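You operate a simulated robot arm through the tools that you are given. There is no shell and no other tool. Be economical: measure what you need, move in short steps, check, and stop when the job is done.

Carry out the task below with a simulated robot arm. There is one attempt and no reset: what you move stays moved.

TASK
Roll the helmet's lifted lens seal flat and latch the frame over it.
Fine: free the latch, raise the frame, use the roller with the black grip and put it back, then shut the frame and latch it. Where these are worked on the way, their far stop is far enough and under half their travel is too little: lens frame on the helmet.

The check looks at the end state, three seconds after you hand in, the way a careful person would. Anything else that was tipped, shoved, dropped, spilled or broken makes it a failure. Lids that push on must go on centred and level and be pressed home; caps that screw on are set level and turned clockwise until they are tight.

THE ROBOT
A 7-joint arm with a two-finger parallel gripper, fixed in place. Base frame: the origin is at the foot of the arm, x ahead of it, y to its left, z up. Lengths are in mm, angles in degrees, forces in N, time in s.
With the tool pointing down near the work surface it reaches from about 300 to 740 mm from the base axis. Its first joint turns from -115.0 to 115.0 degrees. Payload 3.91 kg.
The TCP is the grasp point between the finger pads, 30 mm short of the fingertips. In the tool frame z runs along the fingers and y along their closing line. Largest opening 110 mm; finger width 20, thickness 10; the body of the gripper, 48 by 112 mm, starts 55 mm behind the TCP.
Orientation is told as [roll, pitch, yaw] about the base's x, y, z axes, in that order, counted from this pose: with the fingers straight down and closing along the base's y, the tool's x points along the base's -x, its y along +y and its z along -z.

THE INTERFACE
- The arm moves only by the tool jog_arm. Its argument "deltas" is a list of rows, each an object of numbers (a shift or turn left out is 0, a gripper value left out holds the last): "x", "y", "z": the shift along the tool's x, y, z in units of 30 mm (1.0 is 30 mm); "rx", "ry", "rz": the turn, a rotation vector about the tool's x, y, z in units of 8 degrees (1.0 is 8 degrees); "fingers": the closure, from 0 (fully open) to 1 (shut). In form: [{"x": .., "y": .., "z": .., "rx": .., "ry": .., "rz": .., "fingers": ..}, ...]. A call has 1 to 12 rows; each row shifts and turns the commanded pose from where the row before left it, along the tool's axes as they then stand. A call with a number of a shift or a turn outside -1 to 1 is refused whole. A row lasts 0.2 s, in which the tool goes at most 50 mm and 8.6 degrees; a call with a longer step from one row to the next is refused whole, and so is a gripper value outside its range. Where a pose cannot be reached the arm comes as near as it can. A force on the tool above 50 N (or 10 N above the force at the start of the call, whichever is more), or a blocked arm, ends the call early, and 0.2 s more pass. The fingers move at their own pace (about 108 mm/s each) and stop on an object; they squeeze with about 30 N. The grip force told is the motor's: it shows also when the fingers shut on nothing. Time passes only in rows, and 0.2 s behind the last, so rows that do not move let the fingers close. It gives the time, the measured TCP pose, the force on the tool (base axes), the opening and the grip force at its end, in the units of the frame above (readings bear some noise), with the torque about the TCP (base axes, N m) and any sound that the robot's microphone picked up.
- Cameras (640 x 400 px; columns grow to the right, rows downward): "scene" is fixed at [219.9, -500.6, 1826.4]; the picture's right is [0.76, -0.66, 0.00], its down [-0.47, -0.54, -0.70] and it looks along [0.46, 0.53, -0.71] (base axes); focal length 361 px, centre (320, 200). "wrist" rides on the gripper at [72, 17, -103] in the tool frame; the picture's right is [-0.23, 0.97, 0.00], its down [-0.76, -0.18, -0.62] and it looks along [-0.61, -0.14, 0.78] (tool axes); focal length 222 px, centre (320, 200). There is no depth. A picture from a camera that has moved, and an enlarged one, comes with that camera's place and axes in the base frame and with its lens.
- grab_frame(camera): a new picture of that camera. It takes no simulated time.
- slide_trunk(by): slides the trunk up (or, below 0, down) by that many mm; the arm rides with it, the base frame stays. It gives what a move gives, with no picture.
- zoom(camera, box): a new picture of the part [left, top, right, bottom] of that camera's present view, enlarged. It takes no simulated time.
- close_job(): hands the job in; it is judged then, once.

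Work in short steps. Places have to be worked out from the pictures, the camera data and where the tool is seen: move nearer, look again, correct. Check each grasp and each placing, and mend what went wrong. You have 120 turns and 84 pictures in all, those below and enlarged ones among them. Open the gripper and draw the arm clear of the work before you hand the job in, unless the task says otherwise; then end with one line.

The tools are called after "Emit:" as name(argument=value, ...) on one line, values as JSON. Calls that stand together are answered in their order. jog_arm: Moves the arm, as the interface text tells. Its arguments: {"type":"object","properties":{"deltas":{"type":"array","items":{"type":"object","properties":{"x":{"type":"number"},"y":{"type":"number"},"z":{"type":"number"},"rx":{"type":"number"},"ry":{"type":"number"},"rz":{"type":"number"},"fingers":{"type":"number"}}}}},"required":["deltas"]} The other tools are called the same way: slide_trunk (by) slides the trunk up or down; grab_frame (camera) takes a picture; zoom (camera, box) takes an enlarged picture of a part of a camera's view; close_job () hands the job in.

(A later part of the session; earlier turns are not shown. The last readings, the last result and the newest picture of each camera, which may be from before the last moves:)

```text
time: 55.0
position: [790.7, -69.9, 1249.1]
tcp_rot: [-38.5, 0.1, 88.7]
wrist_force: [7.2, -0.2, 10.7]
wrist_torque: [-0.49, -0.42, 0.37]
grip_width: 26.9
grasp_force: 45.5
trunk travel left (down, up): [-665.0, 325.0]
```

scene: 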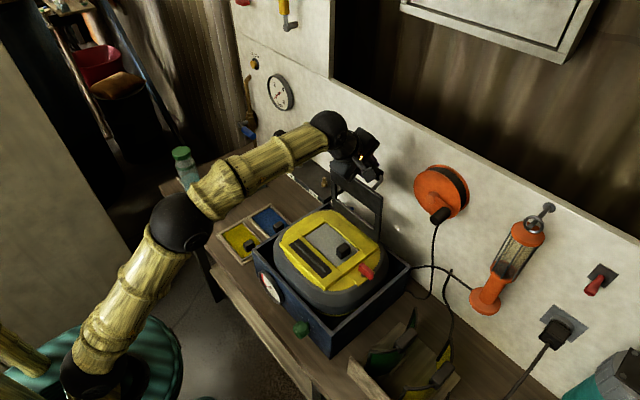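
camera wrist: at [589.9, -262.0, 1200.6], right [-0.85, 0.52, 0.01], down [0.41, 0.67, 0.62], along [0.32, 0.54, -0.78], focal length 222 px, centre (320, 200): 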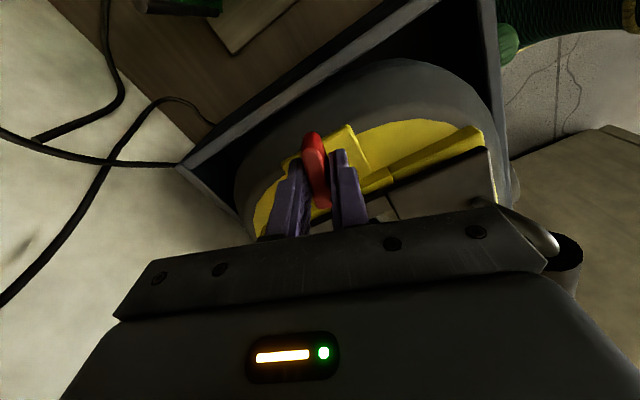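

Past vertical now (~97°). One more step to find the stop.

Emit:
jog_arm(deltas=[{"y": -0.16, "z": 0.38}, {"y": -0.16, "z": 0.38}, {}])

Emit:
zoom(camera="scene", box=[270, 130, 430, 290])

```text
time: 55.5
position: [795.1, -69.8, 1247.8]
tcp_rot: [-37.9, 0.2, 89.0]
wrist_force: [-37.1, 8.2, 8.8]
wrist_torque: [-0.73, 0.92, 0.84]
grip_width: 27.1
grasp_force: 45.0
trunk travel left (down, up): [-665.0, 325.0]
stopped in row 2: the force on the tool passed its limit at 62 N (the readings are from after the stop); the commanded pose is now the measured one
```

```text
2.50 times, centred on (350, 210) of scene
camera zoom: at [219.9, -500.6, 1826.4], right [0.76, -0.66, 0.0], down [-0.47, -0.54, -0.7], along [0.46, 0.53, -0.71], focal length 903 px, centre (245, 175)
```

zoom: 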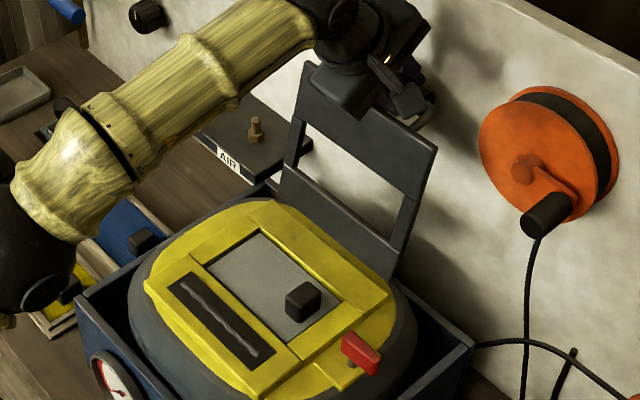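

The frame is at its stop (~100°), and the lifted seal (black strip with a wavy grey line, running along y) is exposed at the −x side. I'll open slightly and back straight out along the tool axis.

Emit:
jog_arm(deltas=[{"fingers": 0.66}, {}, {"z": -0.5}, {"z": -0.8}, {"z": -0.9}, {}])

Emit:
zoom(camera="scene", box=[270, 130, 430, 290])

```text
time: 56.9
position: [764.0, -71.3, 1290.9]
tcp_rot: [-37.6, 0.0, 88.7]
wrist_force: [0.2, -0.8, -0.1]
wrist_torque: [-0.03, 0.0, 0.0]
grip_width: 37.3
grasp_force: 0.0
trunk travel left (down, up): [-665.0, 325.0]
```

```text
2.50 times, centred on (350, 210) of scene
camera zoom: at [219.9, -500.6, 1826.4], right [0.76, -0.66, 0.0], down [-0.47, -0.54, -0.7], along [0.46, 0.53, -0.71], focal length 903 px, centre (245, 175)
```

zoom: 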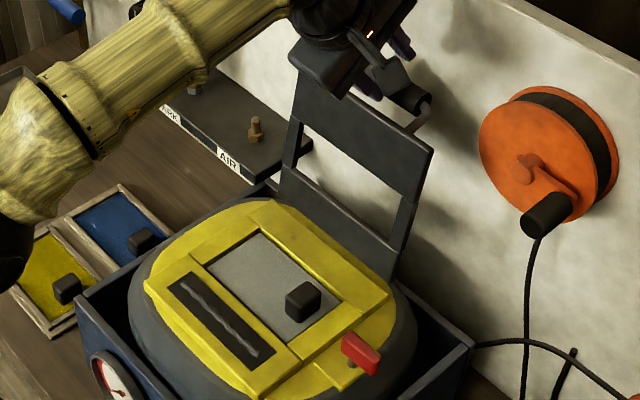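

The frame stays up. Backing off, levelling the tool and moving clear before fetching the roller.

Emit:
jog_arm(deltas=[{"z": -0.9}, {"z": -0.9}, {"rx": -1, "y": 0.3, "z": -0.3}, {"rx": -1, "y": 0.5, "z": -0.3}, {"rx": -1, "y": 0.8}, {"rx": -1, "y": 0.8}, {"rx": -0.7, "y": 0.8}, {}])

Emit:
zoom(camera="scene", box=[196, 160, 276, 220])

```text
time: 58.7
position: [613.5, -90.3, 1297.7]
tcp_rot: [0.2, -0.1, 88.7]
wrist_force: [0.8, -1.0, 0.1]
wrist_torque: [0.02, 0.03, 0.02]
grip_width: 37.4
grasp_force: 0.1
out of reach, approached as far as the arm can: row 3, 4, 5, 6
trunk travel left (down, up): [-665.0, 325.0]
```

```text
6.67 times, centred on (236, 190) of scene
camera zoom: at [219.9, -500.6, 1826.4], right [0.76, -0.66, 0.0], down [-0.47, -0.54, -0.7], along [0.46, 0.53, -0.71], focal length 2409 px, centre (880, 267)
```

zoom: 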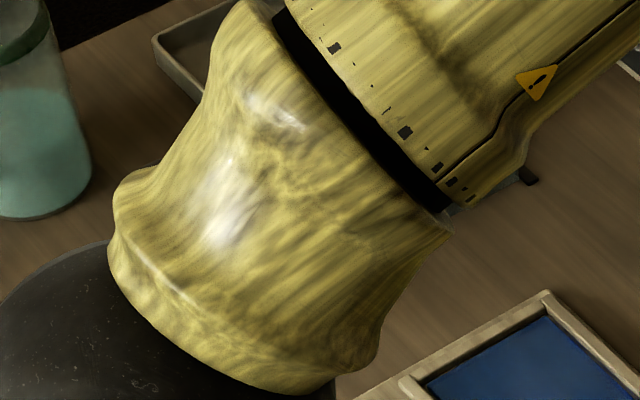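

Now traversing over to the roller, stopping short in y so the wrist camera can see it.

Emit:
jog_arm(deltas=[{"x": -1, "y": 0.2}, {"x": -1, "y": 0.2}, {"x": -1, "y": 0.2}, {"x": -1, "y": 0.2}, {"x": -1, "y": 0.2}, {"x": -1, "y": 0.2}, {"x": -1, "y": 0.2}, {"x": -1, "y": 0.2}, {"x": -1, "y": 0.2}, {"x": -1, "y": 0.2}, {"x": -1, "y": 0.2, "fingers": 0.3}, {"x": -1}])

Emit:
jog_arm(deltas=[{"x": -1}, {"x": -1}, {"x": -0.6}, {}])

Emit:
slide_trunk(by=-220)

Emit:
grab_frame(camera="wrist")

```text
time: 61.3
position: [552.6, 273.0, 1296.7]
tcp_rot: [-0.2, 0.0, 88.9]
wrist_force: [0.7, 0.4, -0.6]
wrist_torque: [-0.01, 0.03, 0.03]
grip_width: 77.0
grasp_force: 0.2
out of reach, approached as far as the arm can: row 12
trunk travel left (down, up): [-665.0, 325.0]
```

```text
time: 62.3
position: [545.6, 296.4, 1289.0]
tcp_rot: [-0.2, 0.1, 88.7]
wrist_force: [0.2, 0.5, 0.1]
wrist_torque: [-0.04, -0.01, 0.03]
grip_width: 77.1
grasp_force: 0.0
out of reach, approached as far as the arm can: row 1, 2, 3
trunk travel left (down, up): [-665.0, 325.0]
```

```text
time: 64.7
position: [545.6, 294.5, 1069.0]
tcp_rot: [-0.2, -0.1, 88.7]
wrist_force: [0.1, -1.1, 0.1]
wrist_torque: [0.01, -0.02, 0.01]
grip_width: 77.0
grasp_force: 0.1
trunk travel left (down, up): [-445.0, 545.0]
```

```text
42 pictures are left
camera wrist: at [526.4, 223.5, 1172.5], right [-0.97, 0.25, 0.0], down [0.19, 0.76, 0.62], along [0.16, 0.6, -0.78], focal length 222 px, centre (320, 200)
```

wrist: 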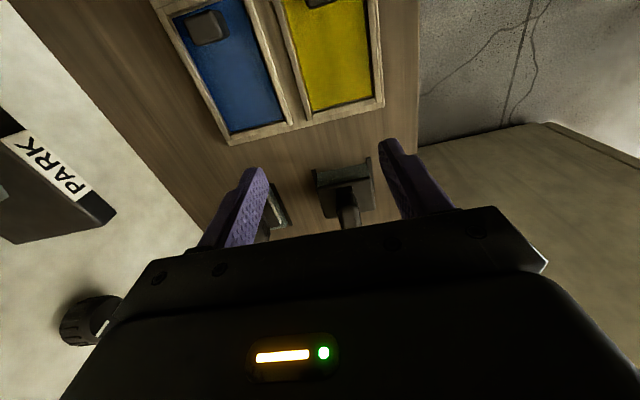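

The arm is over-extended with the trunk this low relative to the tool, so I'll raise the trunk and reach down with the arm instead.

Emit:
slide_trunk(by=130)

Emit:
jog_arm(deltas=[{"z": 1}, {"z": 1}, {"z": 1}, {"z": 1}, {"z": 0.6, "x": -0.5}, {"x": -0.8}, {"x": -0.8}, {}])

Emit:
zoom(camera="wrist", box=[240, 60, 440, 220])

Emit:
zoom(camera="scene", box=[180, 150, 280, 230])

```text
time: 66.2
position: [544.9, 296.2, 1199.4]
tcp_rot: [-0.3, 0.0, 88.9]
wrist_force: [-0.6, -0.1, 0.5]
wrist_torque: [-0.01, 0.02, 0.02]
grip_width: 77.1
grasp_force: 0.0
trunk travel left (down, up): [-575.0, 415.0]
```

```text
time: 68.0
position: [546.7, 358.3, 1060.9]
tcp_rot: [-0.2, 0.0, 88.7]
wrist_force: [0.4, -0.4, 0.4]
wrist_torque: [0.0, -0.01, -0.03]
grip_width: 76.8
grasp_force: 0.0
trunk travel left (down, up): [-575.0, 415.0]
```

```text
2.50 times, centred on (340, 140) of wrist
camera zoom: at [527.2, 286.7, 1164.4], right [-0.97, 0.25, 0.0], down [0.19, 0.76, 0.62], along [0.16, 0.6, -0.78], focal length 555 px, centre (270, 350)
```

zoom: 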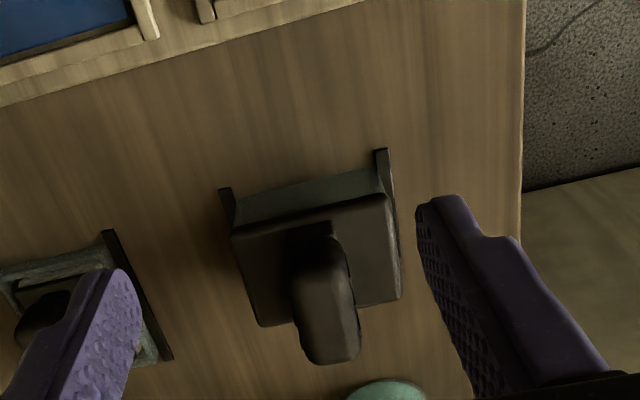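

```text
5.00 times, centred on (230, 190) of scene
camera zoom: at [219.9, -500.6, 1826.4], right [0.76, -0.66, 0.0], down [-0.47, -0.54, -0.7], along [0.46, 0.53, -0.71], focal length 1807 px, centre (770, 250)
```

zoom: 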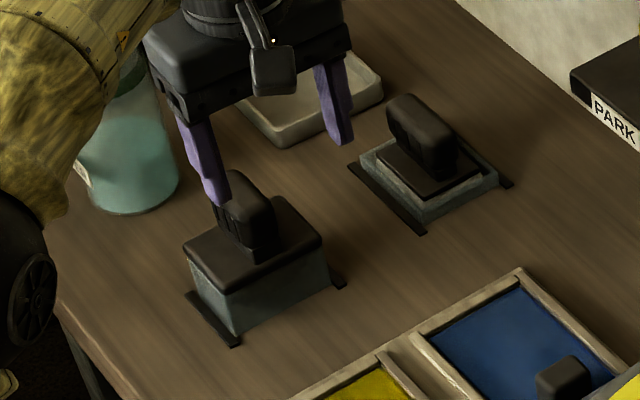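

Roller measured: lid ≈ 84×63 mm centred (541, 445), lid top ≈ 893, grip on top ≈ 26 mm thick in x, top z ≈ 941. Moving above it and descending part way.

Emit:
jog_arm(deltas=[{"x": -0.95, "y": 0.1, "fingers": 0.45}, {"x": -0.95, "y": 0.1}, {"x": -0.95, "rz": -0.15}, {"z": 0.9}, {"z": 0.9}, {"z": 0.6}, {}])

Emit:
zoom(camera="scene", box=[180, 150, 280, 230])

Emit:
zoom(camera="wrist", box=[220, 60, 420, 220])

```text
time: 69.6
position: [535.1, 437.9, 990.1]
tcp_rot: [-0.2, 0.0, 89.9]
wrist_force: [-0.8, 0.6, 1.0]
wrist_torque: [0.01, -0.02, -0.03]
grip_width: 60.2
grasp_force: 0.1
out of reach, approached as far as the arm can: row 3
trunk travel left (down, up): [-575.0, 415.0]
```

```text
5.00 times, centred on (230, 190) of scene
camera zoom: at [219.9, -500.6, 1826.4], right [0.76, -0.66, 0.0], down [-0.47, -0.54, -0.7], along [0.46, 0.53, -0.71], focal length 1807 px, centre (770, 250)
```

zoom: 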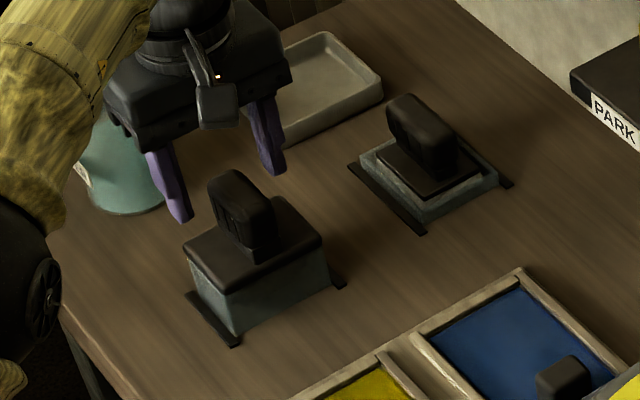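

```text
2.50 times, centred on (320, 140) of wrist
camera zoom: at [517.7, 364.9, 1092.8], right [-0.97, 0.23, 0.0], down [0.18, 0.76, 0.62], along [0.15, 0.61, -0.78], focal length 555 px, centre (320, 350)
```

zoom: 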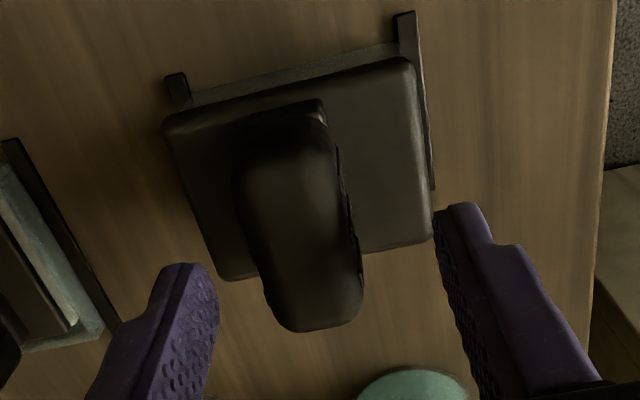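

Grip centre ≈ (543, 441). Correcting +7 mm in x and lowering to grip height.

Emit:
jog_arm(deltas=[{"y": -0.25, "z": 0.5}, {"x": -0.1, "z": 0.6}, {"z": 0.6}, {"z": 0.3}, {}])

Emit:
zoom(camera="scene", box=[180, 150, 280, 230])

```text
time: 70.7
position: [545.7, 437.9, 945.1]
tcp_rot: [-1.1, -1.0, 89.7]
wrist_force: [-7.6, -3.8, 19.4]
wrist_torque: [-0.29, 0.91, 0.18]
grip_width: 63.8
grasp_force: 3.1
trunk travel left (down, up): [-575.0, 415.0]
stopped in row 5: the force on the tool passed its limit at 58 N (the readings are from after the stop); the commanded pose is now the measured one
```

```text
5.00 times, centred on (230, 190) of scene
camera zoom: at [219.9, -500.6, 1826.4], right [0.76, -0.66, 0.0], down [-0.47, -0.54, -0.7], along [0.46, 0.53, -0.71], focal length 1807 px, centre (770, 250)
```

zoom: 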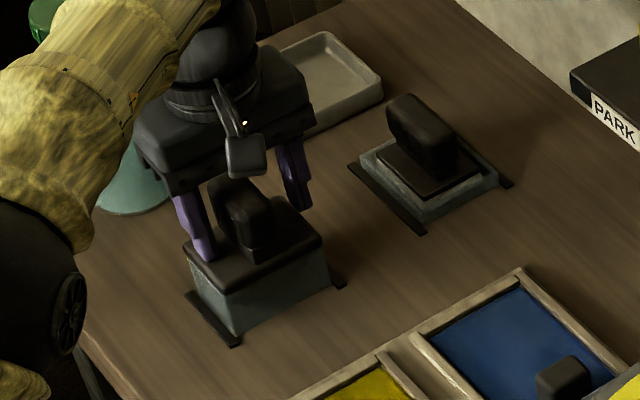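

Fingertips touched the lid top (so lid is at ≈915, higher than I thought). Backing up 4 mm, straightening, and closing on the grip.

Emit:
jog_arm(deltas=[{"z": -0.17, "rx": -0.14, "ry": 0.125}, {}, {"fingers": 1}, {}, {}, {}])

```text
time: 72.0
position: [545.3, 441.7, 946.6]
tcp_rot: [0.4, 0.3, 89.9]
wrist_force: [-1.1, 1.0, -0.1]
wrist_torque: [0.09, 0.05, 0.04]
grip_width: 27.7
grasp_force: 29.9
trunk travel left (down, up): [-575.0, 415.0]
```

Grip closed on 27.7 mm with no side load; rest pose noted as (545.3, 441.7, 946.6, yaw 89.9). Lifting straight up.

Emit:
jog_arm(deltas=[{"z": -0.4}, {"z": -0.5}, {"z": -0.7}, {"z": -0.9}, {"z": -0.9}, {}])

Emit:
zoom(camera="scene", box=[180, 150, 280, 230])

```text
time: 73.5
position: [543.4, 437.0, 1047.6]
tcp_rot: [0.3, 0.3, 89.8]
wrist_force: [0.3, -0.6, -2.7]
wrist_torque: [0.0, -0.01, 0.01]
grip_width: 27.7
grasp_force: 30.6
out of reach, approached as far as the arm can: row 5
trunk travel left (down, up): [-575.0, 415.0]
```

```text
5.00 times, centred on (230, 190) of scene
camera zoom: at [219.9, -500.6, 1826.4], right [0.76, -0.66, 0.0], down [-0.47, -0.54, -0.7], along [0.46, 0.53, -0.71], focal length 1807 px, centre (770, 250)
```

zoom: 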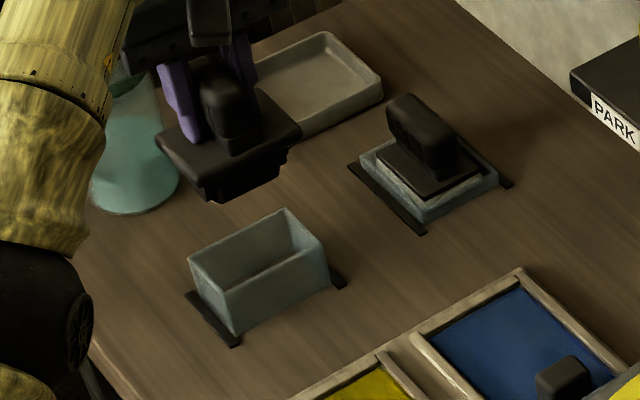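

The tool is out of its box. Checking what is underneath it.

Emit:
zoom(camera="scene", box=[196, 160, 246, 200])

Emit:
slide_trunk(by=200)

Emit:
zoom(camera="scene", box=[180, 90, 260, 154])

```text
10.00 times, centred on (221, 180) of scene
camera zoom: at [219.9, -500.6, 1826.4], right [0.76, -0.66, 0.0], down [-0.47, -0.54, -0.7], along [0.46, 0.53, -0.71], focal length 3613 px, centre (1310, 400)
```

zoom: 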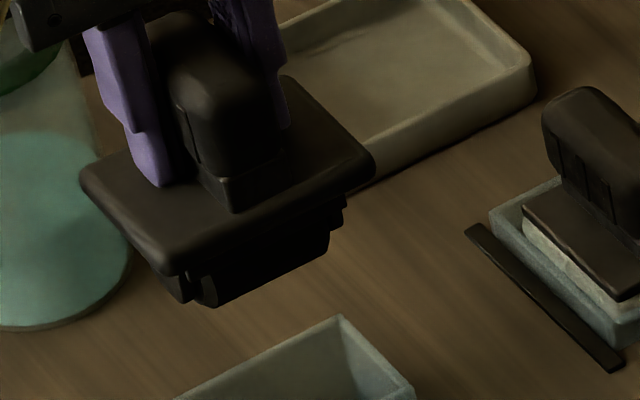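

```text
time: 75.6
position: [544.8, 435.8, 1248.4]
tcp_rot: [0.3, 0.3, 89.8]
wrist_force: [-0.6, -0.3, -1.6]
wrist_torque: [0.03, 0.02, -0.04]
grip_width: 27.8
grasp_force: 29.9
trunk travel left (down, up): [-775.0, 215.0]
```

```text
6.25 times, centred on (220, 122) of scene
camera zoom: at [219.9, -500.6, 1826.4], right [0.76, -0.66, 0.0], down [-0.47, -0.54, -0.7], along [0.46, 0.53, -0.71], focal length 2258 px, centre (945, 688)
```

zoom: 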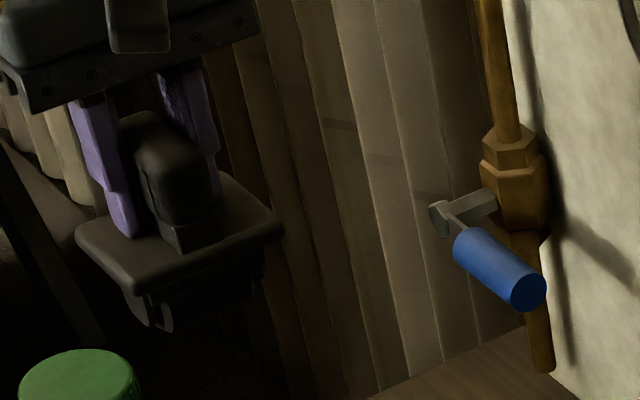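

It is the roller (dark drum between side plates; the other tool carries a white pad). Carrying it high toward the helmet, to above the seal's +y end.

Emit:
jog_arm(deltas=[{"x": 1}, {"x": 1}, {"x": 1}, {"x": 1}, {"x": 1}, {"x": 1}, {"x": 1}, {"x": 1}, {"x": 1}, {"x": 1}, {"x": 1}, {"x": 1}])

Emit:
jog_arm(deltas=[{"x": 1, "y": -0.2}, {"x": 0.9, "y": -0.2}, {}, {}])

Emit:
zoom(camera="scene", box=[250, 150, 410, 290])

Emit:
grab_frame(camera="wrist")

```text
time: 78.2
position: [541.6, 71.2, 1249.2]
tcp_rot: [0.3, 0.3, 89.9]
wrist_force: [0.0, -0.9, -2.2]
wrist_torque: [0.05, -0.04, 0.0]
grip_width: 27.8
grasp_force: 29.5
trunk travel left (down, up): [-775.0, 215.0]
```

```text
time: 79.2
position: [553.9, 18.9, 1248.8]
tcp_rot: [0.3, 0.3, 89.8]
wrist_force: [-1.1, -0.2, -2.8]
wrist_torque: [0.02, -0.01, 0.0]
grip_width: 27.7
grasp_force: 30.2
trunk travel left (down, up): [-775.0, 215.0]
```

```text
2.86 times, centred on (330, 220) of scene
camera zoom: at [219.9, -500.6, 1826.4], right [0.76, -0.66, 0.0], down [-0.47, -0.54, -0.7], along [0.46, 0.53, -0.71], focal length 1032 px, centre (291, 143)
```

zoom: 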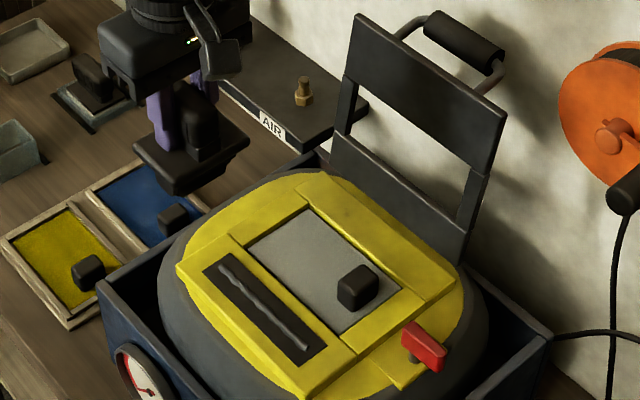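

```text
32 pictures are left
camera wrist: at [537.6, -53.5, 1353.7], right [-0.97, 0.23, 0.0], down [0.18, 0.76, 0.62], along [0.14, 0.6, -0.79], focal length 222 px, centre (320, 200)
```

wrist: 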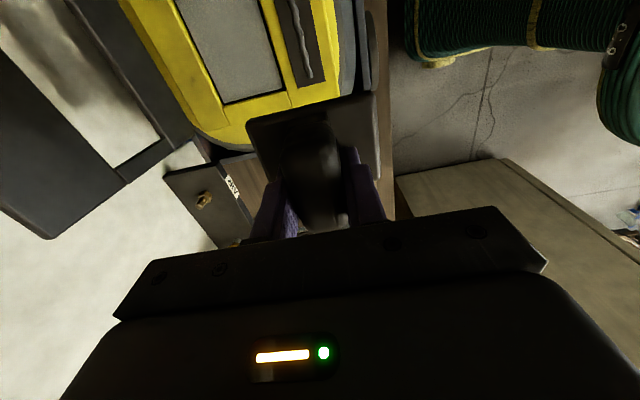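

Seal re-measured: x≈556, y from about 0 to −138. Positioning over its +y end and lowering part way.

Emit:
jog_arm(deltas=[{"x": 0.8, "y": -0.1}, {"z": 0.8}, {"z": 0.8}, {"z": 0.8}, {"z": 0.4}, {}])

Emit:
zoom(camera="scene", box=[270, 190, 370, 270])

```text
time: 80.6
position: [556.3, -5.7, 1165.9]
tcp_rot: [0.2, 0.3, 89.8]
wrist_force: [-0.1, -0.4, -3.3]
wrist_torque: [0.0, 0.0, -0.01]
grip_width: 27.7
grasp_force: 30.2
trunk travel left (down, up): [-775.0, 215.0]
```

```text
5.00 times, centred on (320, 230) of scene
camera zoom: at [219.9, -500.6, 1826.4], right [0.76, -0.66, 0.0], down [-0.47, -0.54, -0.7], along [0.46, 0.53, -0.71], focal length 1807 px, centre (320, 50)
```

zoom: 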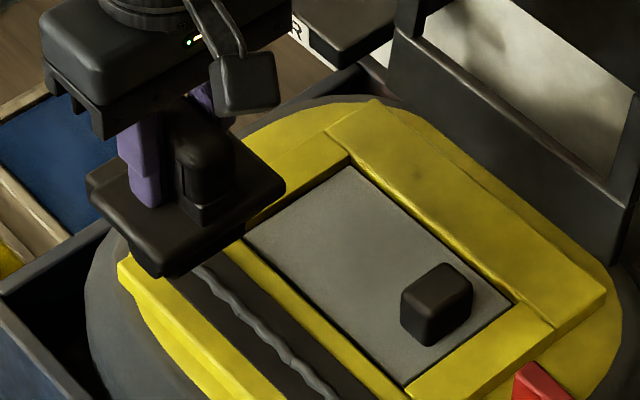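

Descending in small steps, looking for contact force.

Emit:
jog_arm(deltas=[{"z": 0.15}, {"z": 0.15}, {"z": 0.15}, {"z": 0.1}, {}])

Emit:
jog_arm(deltas=[{"z": 0.1}, {"z": 0.1}, {"z": 0.1}, {}])

```text
time: 81.8
position: [555.4, -5.7, 1150.1]
tcp_rot: [0.3, 0.3, 90.0]
wrist_force: [-0.2, -0.3, -3.2]
wrist_torque: [-0.03, 0.0, 0.03]
grip_width: 27.7
grasp_force: 30.3
trunk travel left (down, up): [-775.0, 215.0]
```

```text
time: 82.8
position: [556.1, -5.8, 1146.6]
tcp_rot: [-0.4, 0.4, 89.8]
wrist_force: [6.0, 0.2, 48.4]
wrist_torque: [-0.3, 0.37, 0.0]
grip_width: 27.9
grasp_force: 30.3
trunk travel left (down, up): [-775.0, 215.0]
```

Contact at z≈1147 (48 N pressed). Easing to about 25 N and rolling toward −y.

Emit:
jog_arm(deltas=[{"z": -0.09}, {}])

Emit:
jog_arm(deltas=[{"x": 0.25}, {"x": 0.25}, {"x": 0.25}, {"x": 0.25}, {}])

```text
time: 83.4
position: [555.7, -5.4, 1146.2]
tcp_rot: [-0.1, 0.3, 89.9]
wrist_force: [5.4, -0.4, 40.1]
wrist_torque: [-0.22, -0.29, 0.02]
grip_width: 27.7
grasp_force: 29.4
trunk travel left (down, up): [-775.0, 215.0]
```

```text
time: 84.6
position: [556.1, -35.6, 1146.4]
tcp_rot: [0.0, 0.3, 89.8]
wrist_force: [6.9, 0.1, 36.0]
wrist_torque: [-0.24, -0.4, 0.06]
grip_width: 27.3
grasp_force: 30.2
trunk travel left (down, up): [-775.0, 215.0]
```

Rolling smoothly at ~36 N with no drag. Easing slightly and continuing to the −y end.

Emit:
jog_arm(deltas=[{"x": 0.25, "z": -0.03}, {"x": 0.25}, {"x": 0.25}, {"x": 0.25}, {"x": 0.25}, {"x": 0.25}, {"x": 0.25}, {"x": 0.25}, {"x": 0.25}, {"x": 0.25}, {"x": 0.25}, {}])

Emit:
zoom(camera="scene", box=[270, 190, 390, 290])

```text
time: 87.2
position: [554.2, -116.9, 1147.8]
tcp_rot: [0.2, 0.3, 89.8]
wrist_force: [4.3, 0.0, 26.3]
wrist_torque: [-0.16, -0.54, 0.02]
grip_width: 28.0
grasp_force: 30.2
trunk travel left (down, up): [-775.0, 215.0]
```

```text
4.00 times, centred on (330, 240) of scene
camera zoom: at [219.9, -500.6, 1826.4], right [0.76, -0.66, 0.0], down [-0.47, -0.54, -0.7], along [0.46, 0.53, -0.71], focal length 1445 px, centre (280, 40)
```

zoom: 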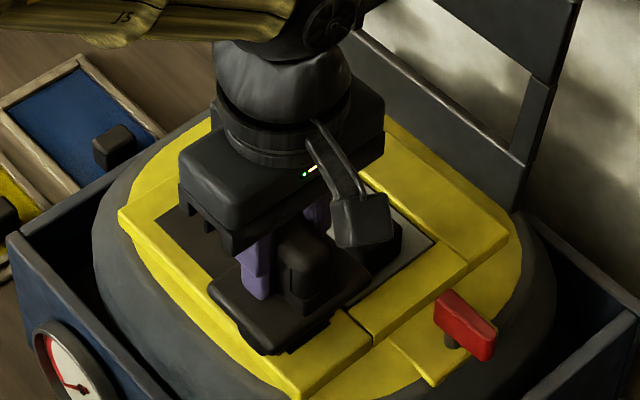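

The rolled part looks flat now. Finishing to y≈−140, then rolling all the way back.

Emit:
jog_arm(deltas=[{"x": 0.25, "z": 0.04}, {"x": 0.25}, {"x": 0.25}, {}, {"x": -0.3}, {"x": -0.3}, {"x": -0.3}, {"x": -0.3}, {"x": -0.3}, {"x": -0.3}, {"x": -0.3}, {}])

Emit:
jog_arm(deltas=[{"x": -0.3}, {"x": -0.3}, {"x": -0.3}, {"x": -0.3}, {"x": -0.3}, {"x": -0.3}, {"x": -0.3}, {"x": -0.3}, {"x": -0.2}, {}])

```text
time: 89.8
position: [554.9, -77.0, 1146.6]
tcp_rot: [0.1, 0.3, 89.8]
wrist_force: [1.4, -0.2, 33.3]
wrist_torque: [-0.21, -0.1, 0.01]
grip_width: 27.7
grasp_force: 29.6
trunk travel left (down, up): [-775.0, 215.0]
```

```text
time: 92.0
position: [553.2, 1.9, 1147.1]
tcp_rot: [0.0, 0.3, 89.8]
wrist_force: [0.2, 0.0, 40.7]
wrist_torque: [-0.25, 0.24, -0.01]
grip_width: 27.8
grasp_force: 29.8
trunk travel left (down, up): [-775.0, 215.0]
```

Back at the +y end. Lifting off and checking the seal.

Emit:
jog_arm(deltas=[{"z": -0.5}, {"z": -0.9}, {"z": -0.9}, {"z": -0.9, "x": -0.5}, {"x": -1}, {}])

Emit:
zoom(camera="scene", box=[270, 200, 370, 280])

```text
time: 93.4
position: [557.6, 43.5, 1241.3]
tcp_rot: [0.4, 0.3, 89.8]
wrist_force: [0.9, -0.3, -2.1]
wrist_torque: [-0.02, 0.0, 0.0]
grip_width: 27.7
grasp_force: 30.2
trunk travel left (down, up): [-775.0, 215.0]
```

```text
5.00 times, centred on (320, 240) of scene
camera zoom: at [219.9, -500.6, 1826.4], right [0.76, -0.66, 0.0], down [-0.47, -0.54, -0.7], along [0.46, 0.53, -0.71], focal length 1807 px, centre (320, 0)
```

zoom: 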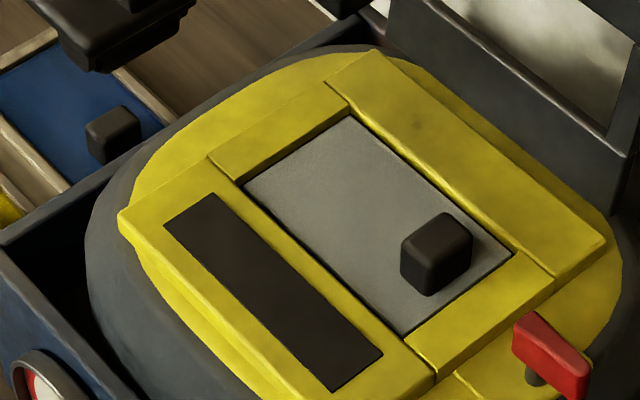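

The seal is flat. Carrying the roller back above its box.

Emit:
jog_arm(deltas=[{"x": -1}, {"x": -1}, {"x": -1}, {"x": -1}, {"x": -1}, {"x": -1}, {"x": -1}, {"x": -1}, {"x": -1}, {"x": -1}, {"x": -1, "y": 0.2}, {"x": -1, "y": 0.2}])

Emit:
slide_trunk(by=-180)

```text
time: 96.0
position: [546.8, 409.8, 1235.6]
tcp_rot: [0.4, 0.4, 89.9]
wrist_force: [-0.1, 0.8, -1.7]
wrist_torque: [0.01, 0.01, 0.0]
grip_width: 27.9
grasp_force: 30.3
trunk travel left (down, up): [-775.0, 215.0]
```

```text
time: 98.0
position: [545.8, 407.7, 1056.7]
tcp_rot: [0.2, 0.3, 89.9]
wrist_force: [0.3, 0.8, -2.2]
wrist_torque: [-0.01, 0.0, 0.03]
grip_width: 28.0
grasp_force: 29.8
trunk travel left (down, up): [-595.0, 395.0]
```

Emit:
slide_trunk(by=40)

Emit:
jog_arm(deltas=[{"z": 0.9}, {"z": 0.9}, {"x": -0.55}, {"x": -0.58}, {"z": 0.3}, {}, {}])

Emit:
zoom(camera="scene", box=[180, 150, 280, 230])

```text
time: 98.8
position: [547.4, 408.3, 1096.2]
tcp_rot: [0.3, 0.2, 89.8]
wrist_force: [0.0, 0.3, -2.5]
wrist_torque: [-0.01, 0.01, -0.01]
grip_width: 27.7
grasp_force: 29.3
trunk travel left (down, up): [-635.0, 355.0]
```

```text
time: 100.5
position: [544.1, 442.7, 1032.5]
tcp_rot: [0.4, 0.3, 89.8]
wrist_force: [-0.7, 0.6, -3.1]
wrist_torque: [0.02, -0.01, 0.0]
grip_width: 27.9
grasp_force: 30.2
trunk travel left (down, up): [-635.0, 355.0]
```

```text
5.00 times, centred on (230, 190) of scene
camera zoom: at [219.9, -500.6, 1826.4], right [0.76, -0.66, 0.0], down [-0.47, -0.54, -0.7], along [0.46, 0.53, -0.71], focal length 1807 px, centre (770, 250)
```

zoom: 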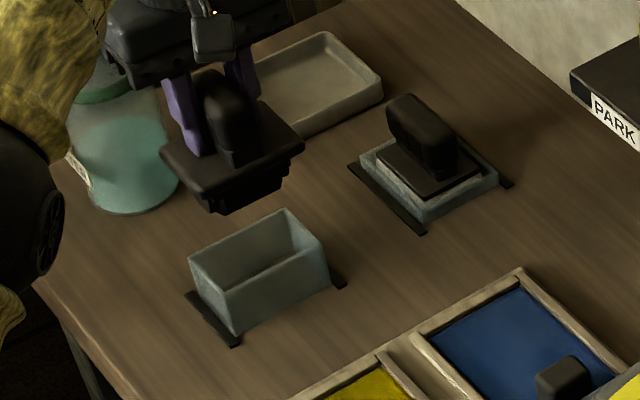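

Lined up with the rest pose within about 1 mm. Lowering in stages.

Emit:
jog_arm(deltas=[{"z": 0.7}, {"z": 0.6}, {"z": 0.4}, {}, {}])

Emit:
jog_arm(deltas=[{"z": 0.25}, {"z": 0.25}, {"z": 0.25}, {}])

```text
time: 101.7
position: [545.0, 442.3, 981.7]
tcp_rot: [0.3, 0.3, 89.8]
wrist_force: [-0.5, 0.3, -2.2]
wrist_torque: [0.03, -0.03, 0.01]
grip_width: 27.8
grasp_force: 30.3
trunk travel left (down, up): [-635.0, 355.0]
```

```text
time: 102.7
position: [545.6, 442.0, 959.1]
tcp_rot: [0.4, 0.3, 89.8]
wrist_force: [-0.6, -1.0, -3.0]
wrist_torque: [0.0, -0.04, -0.01]
grip_width: 27.8
grasp_force: 30.0
trunk travel left (down, up): [-635.0, 355.0]
```

Emit:
jog_arm(deltas=[{"z": 0.15}, {"z": 0.15}, {"z": 0.1}, {}])

Emit:
zoom(camera="scene", box=[180, 150, 280, 230])

```text
time: 103.7
position: [546.0, 440.3, 947.2]
tcp_rot: [0.4, 0.3, 89.7]
wrist_force: [0.0, -0.3, -3.1]
wrist_torque: [0.05, 0.04, 0.02]
grip_width: 28.0
grasp_force: 29.8
trunk travel left (down, up): [-635.0, 355.0]
```

```text
5.00 times, centred on (230, 190) of scene
camera zoom: at [219.9, -500.6, 1826.4], right [0.76, -0.66, 0.0], down [-0.47, -0.54, -0.7], along [0.46, 0.53, -0.71], focal length 1807 px, centre (770, 250)
```

zoom: 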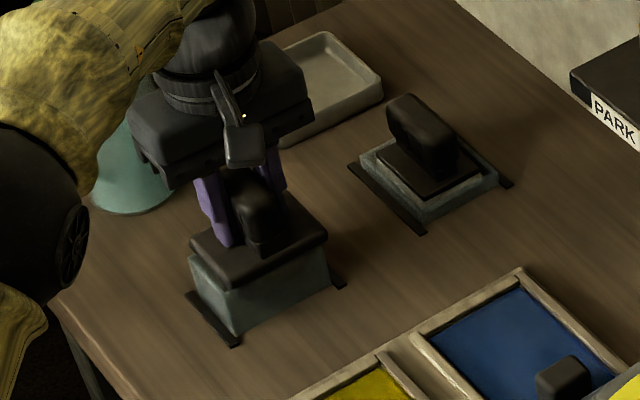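

It is in the box but no contact yet; a little further down until it seats.

Emit:
jog_arm(deltas=[{"z": 0.06}, {}])

Emit:
jog_arm(deltas=[{"z": 0.06}, {}])

```text
time: 104.2
position: [545.1, 441.0, 945.7]
tcp_rot: [0.3, 0.3, 89.8]
wrist_force: [0.2, 0.4, -3.1]
wrist_torque: [0.02, -0.01, -0.01]
grip_width: 27.8
grasp_force: 29.8
trunk travel left (down, up): [-635.0, 355.0]
```

```text
time: 104.8
position: [545.5, 440.8, 945.5]
tcp_rot: [0.1, 0.2, 89.8]
wrist_force: [0.1, -0.6, 3.9]
wrist_torque: [0.11, -0.25, -0.04]
grip_width: 27.8
grasp_force: 30.0
trunk travel left (down, up): [-635.0, 355.0]
```

Contact made (force turned from −3 to +4 N): seated. Opening the fingers and rising.

Emit:
jog_arm(deltas=[{"fingers": 0.5}, {}, {"z": -0.5}, {"z": -0.7}, {"z": -0.8}, {}])

Emit:
zoom(camera="scene", box=[180, 150, 280, 230])

```text
time: 106.2
position: [545.4, 442.4, 1004.3]
tcp_rot: [0.3, 0.4, 89.7]
wrist_force: [-0.2, 0.0, -0.2]
wrist_torque: [-0.03, 0.0, 0.03]
grip_width: 55.2
grasp_force: 0.1
trunk travel left (down, up): [-635.0, 355.0]
```

```text
5.00 times, centred on (230, 190) of scene
camera zoom: at [219.9, -500.6, 1826.4], right [0.76, -0.66, 0.0], down [-0.47, -0.54, -0.7], along [0.46, 0.53, -0.71], focal length 1807 px, centre (770, 250)
```

zoom: 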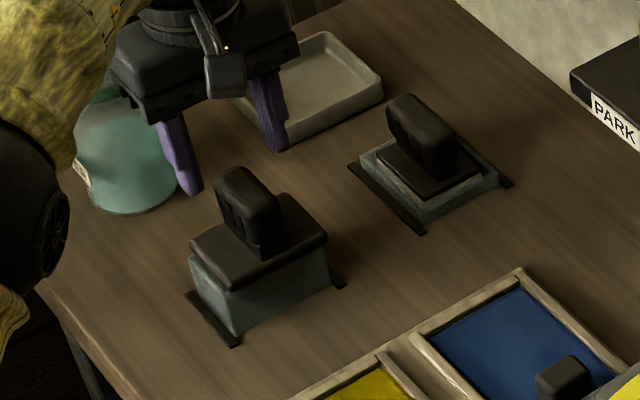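

The roller is back, level in its box. Now raising the trunk and returning toward the helmet to close the frame.

Emit:
slide_trunk(by=165)

Emit:
jog_arm(deltas=[{"x": 1}, {"x": 1}, {"x": 1}, {"x": 1}, {"x": 1}, {"x": 1}, {"x": 1}, {"x": 1}, {"x": 1}, {"x": 1}, {"x": 1}, {"x": 1}])

Emit:
jog_arm(deltas=[{"x": 1}, {"x": 1}, {"x": 1}, {"x": 1}, {"x": 1}, {"z": -1}, {"z": -1}, {"z": -1}, {"z": -1}, {"z": -1}, {"z": -0.5}, {}])

```text
time: 108.1
position: [545.7, 441.5, 1169.0]
tcp_rot: [0.4, 0.3, 89.8]
wrist_force: [0.5, 0.3, -0.7]
wrist_torque: [0.0, 0.02, -0.02]
grip_width: 54.9
grasp_force: 0.2
trunk travel left (down, up): [-800.0, 190.0]
```

```text
time: 110.7
position: [542.6, 80.8, 1170.9]
tcp_rot: [0.3, 0.3, 89.9]
wrist_force: [0.6, 0.4, -0.2]
wrist_torque: [0.01, 0.0, -0.01]
grip_width: 55.0
grasp_force: 0.1
trunk travel left (down, up): [-800.0, 190.0]
```

```text
time: 113.3
position: [545.4, -67.2, 1339.1]
tcp_rot: [0.3, 0.4, 89.8]
wrist_force: [0.0, 0.1, 0.3]
wrist_torque: [0.0, 0.0, 0.0]
grip_width: 55.1
grasp_force: 0.1
trunk travel left (down, up): [-800.0, 190.0]
```

Approaching the raised handle: tilting forward 38° while moving +x, stopping short on the approach line.

Emit:
jog_arm(deltas=[{"y": -1, "rx": 1, "fingers": 0.64}, {"y": -0.99, "z": 0.139, "rx": 1}, {"y": -0.961, "z": 0.276, "rx": 1}, {"y": -0.914, "z": 0.407, "rx": 1}, {"y": -0.848, "z": 0.53, "rx": 0.75}, {"y": -0.788, "z": 0.616}, {}, {}])

Emit:
zoom(camera="wrist", box=[200, 60, 440, 230])

Emit:
zoom(camera="scene", box=[320, 120, 420, 200])

```text
time: 115.1
position: [724.8, -68.3, 1334.5]
tcp_rot: [-37.7, 0.3, 89.8]
wrist_force: [0.0, -0.9, -0.7]
wrist_torque: [0.02, -0.01, 0.0]
grip_width: 39.5
grasp_force: 0.0
trunk travel left (down, up): [-800.0, 190.0]
```

```text
2.35 times, centred on (320, 145) of wrist
camera zoom: at [648.7, -140.1, 1406.4], right [-0.77, 0.23, -0.6], down [-0.24, 0.77, 0.6], along [0.59, 0.6, -0.54], focal length 523 px, centre (320, 329)
```

zoom: 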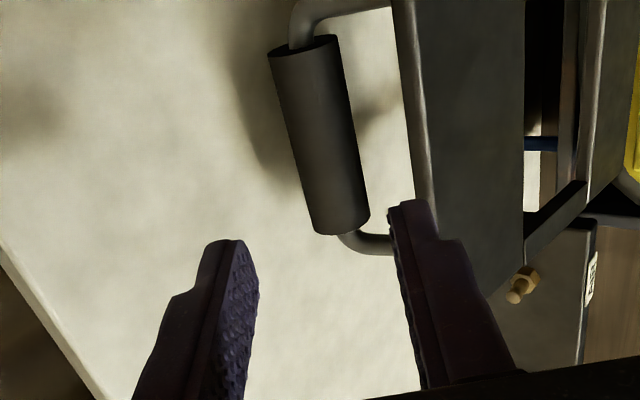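

```text
5.00 times, centred on (370, 160) of scene
camera zoom: at [219.9, -500.6, 1826.4], right [0.76, -0.66, 0.0], down [-0.47, -0.54, -0.7], along [0.46, 0.53, -0.71], focal length 1807 px, centre (70, 400)
```

zoom: 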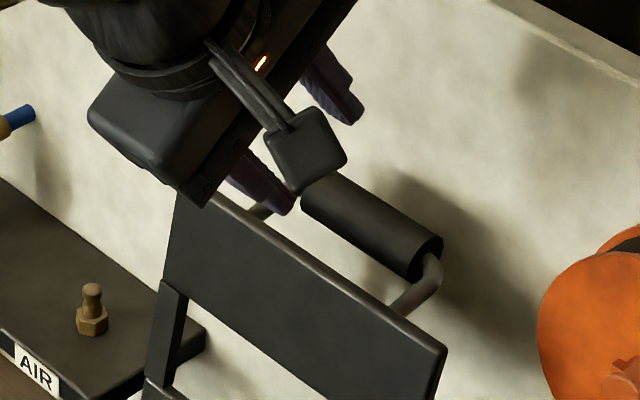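

Handle sits at ≈ (797, -70, 1243), right on the approach line. Advancing along the tool axis.

Emit:
jog_arm(deltas=[{"y": -0.09, "z": 0.8}, {"z": 0.8}, {"z": 0.8}, {"z": 0.7}, {"z": 0.5}, {}, {}])

Emit:
zoom(camera="scene", box=[320, 120, 420, 200])

```text
time: 116.7
position: [794.3, -68.8, 1251.6]
tcp_rot: [-37.6, 0.2, 89.9]
wrist_force: [0.1, -0.4, -0.3]
wrist_torque: [-0.04, 0.02, 0.02]
grip_width: 39.8
grasp_force: 0.1
trunk travel left (down, up): [-800.0, 190.0]
```

```text
5.00 times, centred on (370, 160) of scene
camera zoom: at [219.9, -500.6, 1826.4], right [0.76, -0.66, 0.0], down [-0.47, -0.54, -0.7], along [0.46, 0.53, -0.71], focal length 1807 px, centre (70, 400)
```

zoom: 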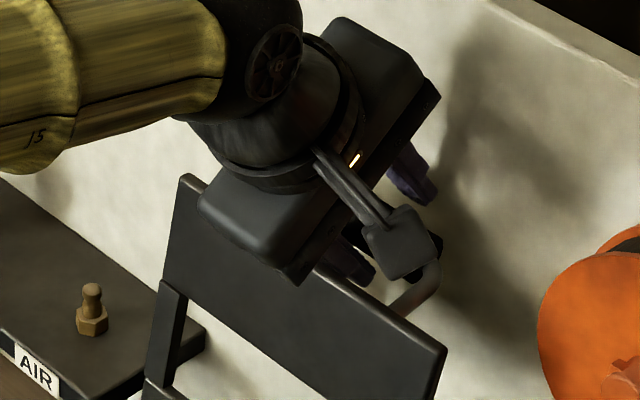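

Handle is between the fingers with no contact force. Closing on it.

Emit:
jog_arm(deltas=[{"fingers": 1}, {}, {}, {}])

```text
time: 117.7
position: [793.2, -69.4, 1248.7]
tcp_rot: [-37.2, 0.3, 89.8]
wrist_force: [-13.9, 1.3, -27.5]
wrist_torque: [0.06, 0.34, -0.1]
grip_width: 26.5
grasp_force: 44.7
trunk travel left (down, up): [-800.0, 190.0]
```

Gripped (26.5 mm). Now retracing the arc to lower the frame, step by step.

Emit:
jog_arm(deltas=[{"y": 0.27, "z": -0.35}, {"y": 0.27, "z": -0.35}, {"y": 0.25, "z": -0.335}, {"y": 0.25, "z": -0.335}, {}])

Emit:
jog_arm(deltas=[{"y": 0.29, "z": -0.3}, {"y": 0.29, "z": -0.3}, {}])

```text
time: 118.9
position: [744.4, -70.5, 1262.2]
tcp_rot: [-37.4, 0.2, 89.9]
wrist_force: [-2.1, 0.1, -28.3]
wrist_torque: [0.08, -0.41, 0.07]
grip_width: 26.8
grasp_force: 45.3
trunk travel left (down, up): [-800.0, 190.0]
```

```text
time: 119.7
position: [720.0, -68.6, 1265.3]
tcp_rot: [-37.3, 0.4, 89.8]
wrist_force: [1.2, 0.3, -28.4]
wrist_torque: [0.15, -0.35, 0.04]
grip_width: 26.5
grasp_force: 45.0
trunk travel left (down, up): [-800.0, 190.0]
```

Emit:
jog_arm(deltas=[{"y": 0.74, "z": -0.48, "rx": -0.6}, {"y": 0.78, "z": -0.3, "rx": -0.5}, {}])

Emit:
jog_arm(deltas=[{"y": 0.83, "z": -0.147, "rx": -0.5}, {}])

```text
time: 120.5
position: [668.6, -69.4, 1264.2]
tcp_rot: [-29.4, 0.5, 89.8]
wrist_force: [3.8, -1.8, 5.7]
wrist_torque: [-0.15, -1.02, -0.1]
grip_width: 26.6
grasp_force: 45.0
trunk travel left (down, up): [-800.0, 190.0]
```

```text
time: 121.1
position: [642.0, -68.7, 1255.4]
tcp_rot: [-25.2, 0.3, 89.8]
wrist_force: [-0.6, -3.1, 14.7]
wrist_torque: [-0.14, -0.93, 0.02]
grip_width: 26.6
grasp_force: 44.8
trunk travel left (down, up): [-800.0, 190.0]
```

Emit:
jog_arm(deltas=[{"y": 0.83, "z": -0.015, "rx": -0.5}, {"y": 0.825, "z": 0.148, "rx": -0.6}, {}])

Emit:
jog_arm(deltas=[{"y": 0.77, "z": 0.32, "rx": -0.6}, {}])

```text
time: 121.9
position: [597.5, -68.8, 1229.4]
tcp_rot: [-16.0, 0.3, 89.8]
wrist_force: [-2.6, -2.4, 6.1]
wrist_torque: [-0.11, -0.4, 0.23]
grip_width: 26.5
grasp_force: 45.0
trunk travel left (down, up): [-800.0, 190.0]
```

```text
time: 122.5
position: [579.1, -68.5, 1214.0]
tcp_rot: [-11.1, 0.1, 89.8]
wrist_force: [4.2, -2.4, 1.0]
wrist_torque: [0.01, -0.73, 0.1]
grip_width: 26.3
grasp_force: 45.3
trunk travel left (down, up): [-800.0, 190.0]
```

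Emit:
jog_arm(deltas=[{"y": 0.69, "z": 0.475, "rx": -0.6}, {"y": 0.57, "z": 0.62, "rx": -0.6}, {}])

Emit:
jog_arm(deltas=[{"y": 0.42, "z": 0.72, "rx": -0.2}, {}])

```text
time: 123.3
position: [548.7, -69.4, 1174.1]
tcp_rot: [-1.6, 0.3, 89.9]
wrist_force: [7.2, -3.6, 0.2]
wrist_torque: [-0.06, -0.8, 0.24]
grip_width: 26.3
grasp_force: 45.0
trunk travel left (down, up): [-800.0, 190.0]
```

```text
time: 123.9
position: [537.7, -69.2, 1152.9]
tcp_rot: [0.0, 0.3, 89.8]
wrist_force: [17.0, -4.5, -3.4]
wrist_torque: [-0.18, -0.66, 0.17]
grip_width: 26.3
grasp_force: 45.2
trunk travel left (down, up): [-800.0, 190.0]
```

Nearly shut. Final small steps down to the seat.

Emit:
jog_arm(deltas=[{"y": 0.07, "z": 0.35}, {"y": 0.03, "z": 0.3}, {}])

Emit:
jog_arm(deltas=[{"y": 0.02, "z": 0.15}, {"z": 0.1}, {}])

```text
time: 124.7
position: [532.1, -68.3, 1135.2]
tcp_rot: [-0.1, 0.3, 89.8]
wrist_force: [2.4, -1.2, 2.7]
wrist_torque: [0.09, -0.74, 0.09]
grip_width: 26.4
grasp_force: 45.3
trunk travel left (down, up): [-800.0, 190.0]
```

```text
time: 125.5
position: [530.5, -68.3, 1131.4]
tcp_rot: [-0.4, 0.4, 90.0]
wrist_force: [1.6, -0.1, 42.2]
wrist_torque: [0.27, 0.29, 0.05]
grip_width: 26.7
grasp_force: 45.0
trunk travel left (down, up): [-800.0, 190.0]
```

Firm contact (42 N): the frame is shut. Relaxing, opening and rising straight up.

Emit:
jog_arm(deltas=[{"z": -0.12}, {"fingers": 0.4}, {}, {}, {"z": -0.6}, {"z": -0.9}, {"z": -0.9}, {}])

Emit:
zoom(camera="scene", box=[270, 195, 390, 290])

```text
time: 127.3
position: [531.1, -69.4, 1204.2]
tcp_rot: [-0.2, 0.3, 89.8]
wrist_force: [-0.2, 0.8, 0.2]
wrist_torque: [-0.01, 0.01, 0.01]
grip_width: 66.1
grasp_force: 0.0
trunk travel left (down, up): [-800.0, 190.0]
```

```text
4.21 times, centred on (330, 242) of scene
camera zoom: at [219.9, -500.6, 1826.4], right [0.76, -0.66, 0.0], down [-0.47, -0.54, -0.7], along [0.46, 0.53, -0.71], focal length 1521 px, centre (278, 21)
```

zoom: 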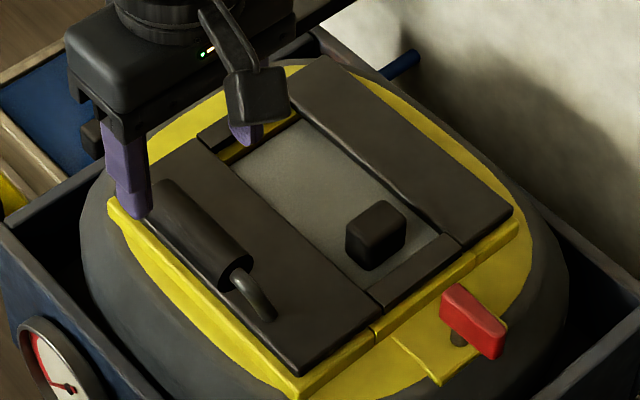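

The frame is fully shut. Now to the latch: pivot ≈ (627, −198). Moving above it with fingers closing along x, then down to z≈1097.

Emit:
jog_arm(deltas=[{"x": 0.87, "y": -0.64, "fingers": 0.6}, {"x": 0.87, "y": -0.64}, {"x": 0.87, "y": -0.64}, {"x": 0.87, "y": -0.64}, {"x": 0.87, "y": -0.64}, {"z": 0.6}, {"z": 0.6}, {}])

Emit:
zoom(camera="scene", box=[310, 225, 410, 300])

Emit:
zoom(camera="wrist", box=[220, 80, 420, 230])

```text
time: 129.1
position: [628.5, -199.3, 1167.3]
tcp_rot: [-0.1, 0.3, 89.9]
wrist_force: [0.2, 0.4, -0.6]
wrist_torque: [0.02, 0.01, 0.01]
grip_width: 43.9
grasp_force: 0.0
trunk travel left (down, up): [-800.0, 190.0]
```

```text
5.33 times, centred on (360, 262) of scene
camera zoom: at [219.9, -500.6, 1826.4], right [0.76, -0.66, 0.0], down [-0.47, -0.54, -0.7], along [0.46, 0.53, -0.71], focal length 1927 px, centre (107, -133)
```

zoom: 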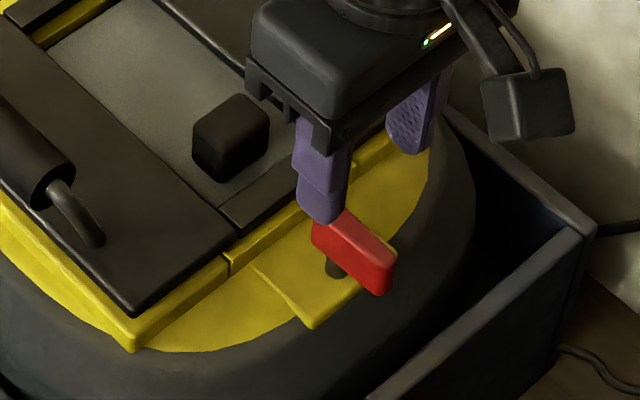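

```text
2.67 times, centred on (320, 155) of wrist
camera zoom: at [610.1, -271.8, 1271.3], right [-0.97, 0.23, 0.0], down [0.18, 0.76, 0.62], along [0.14, 0.6, -0.79], focal length 592 px, centre (320, 320)
```

zoom: 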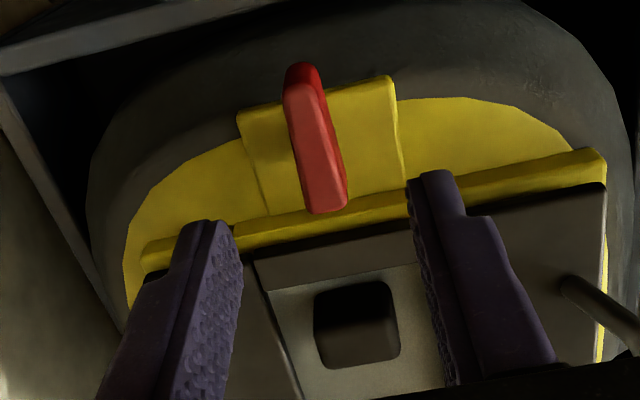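

Bar top centre measures (628, −200), right under the tool. Lowering and closing on it.

Emit:
jog_arm(deltas=[{"z": 0.8}, {"z": 0.8}, {"z": 0.5}, {"z": 0.22}, {}, {"fingers": 1}, {}, {}, {}])

```text
time: 131.1
position: [630.0, -200.4, 1098.4]
tcp_rot: [-0.1, 0.4, 89.9]
wrist_force: [9.0, -1.4, 2.2]
wrist_torque: [-0.18, 0.03, -0.08]
grip_width: 13.3
grasp_force: 44.9
trunk travel left (down, up): [-800.0, 190.0]
```

Gripped at 13 mm. Turning clockwise (back toward its original direction) in steps.

Emit:
jog_arm(deltas=[{"rz": 0.7}, {"rz": 0.7}, {"rz": 0.7}, {"rz": 0.7}, {}])

Emit:
jog_arm(deltas=[{"rz": 0.7}, {"rz": 0.7}, {"rz": 0.7}, {}])

```text
time: 132.3
position: [626.6, -200.4, 1099.4]
tcp_rot: [0.0, 0.2, 67.4]
wrist_force: [-4.7, 0.8, 3.6]
wrist_torque: [-0.68, 0.74, 0.02]
grip_width: 13.5
grasp_force: 44.9
trunk travel left (down, up): [-800.0, 190.0]
```

```text
time: 133.3
position: [624.7, -199.3, 1098.1]
tcp_rot: [0.0, 0.2, 50.5]
wrist_force: [-24.3, 8.9, -7.6]
wrist_torque: [-0.04, 0.54, 0.19]
grip_width: 13.4
grasp_force: 44.9
trunk travel left (down, up): [-800.0, 190.0]
```

Turning freely; pull to −x, so I'll recentre by 4 mm and continue.

Emit:
jog_arm(deltas=[{"x": 0.03, "y": 0.14}, {"rz": 0.7}, {"rz": 0.7}, {"rz": 0.7}, {}])

```text
time: 134.5
position: [622.5, -196.3, 1098.2]
tcp_rot: [-0.2, 0.0, 33.8]
wrist_force: [-14.9, 7.0, -12.2]
wrist_torque: [0.06, 1.01, 0.06]
grip_width: 13.3
grasp_force: 44.2
trunk travel left (down, up): [-800.0, 190.0]
```

Emit:
jog_arm(deltas=[{"x": 0.04, "y": 0.09}, {"rz": 0.7}, {"rz": 0.7}, {"rz": 0.7}, {}])

Emit:
jog_arm(deltas=[{"rz": 0.6}, {"rz": 0.6}, {}])

```text
time: 135.7
position: [622.1, -194.2, 1098.8]
tcp_rot: [-0.3, 0.0, 17.0]
wrist_force: [-8.0, 12.1, -11.2]
wrist_torque: [0.66, 0.67, 0.15]
grip_width: 13.5
grasp_force: 44.8
trunk travel left (down, up): [-800.0, 190.0]
```

```text
time: 136.5
position: [621.0, -193.1, 1098.3]
tcp_rot: [-0.3, 0.0, 7.6]
wrist_force: [-10.5, 19.5, -7.7]
wrist_torque: [0.84, 0.88, 0.18]
grip_width: 13.5
grasp_force: 45.3
trunk travel left (down, up): [-800.0, 190.0]
```

Emit:
jog_arm(deltas=[{"x": 0.035, "y": 0.1}, {"rz": 0.5}, {"rz": 0.5}, {}])

Emit:
jog_arm(deltas=[{"rz": 0.4}, {"rz": 0.4}, {}])

```text
time: 137.5
position: [620.9, -193.7, 1097.5]
tcp_rot: [-0.4, -0.3, -0.5]
wrist_force: [3.3, 12.8, -2.0]
wrist_torque: [0.84, 0.1, 0.17]
grip_width: 13.4
grasp_force: 45.0
trunk travel left (down, up): [-800.0, 190.0]
```

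```text
time: 138.3
position: [621.0, -191.6, 1099.5]
tcp_rot: [-0.3, -0.3, -6.9]
wrist_force: [4.0, 15.4, 3.1]
wrist_torque: [0.93, -0.17, 1.05]
grip_width: 15.0
grasp_force: 44.4
trunk travel left (down, up): [-800.0, 190.0]
```

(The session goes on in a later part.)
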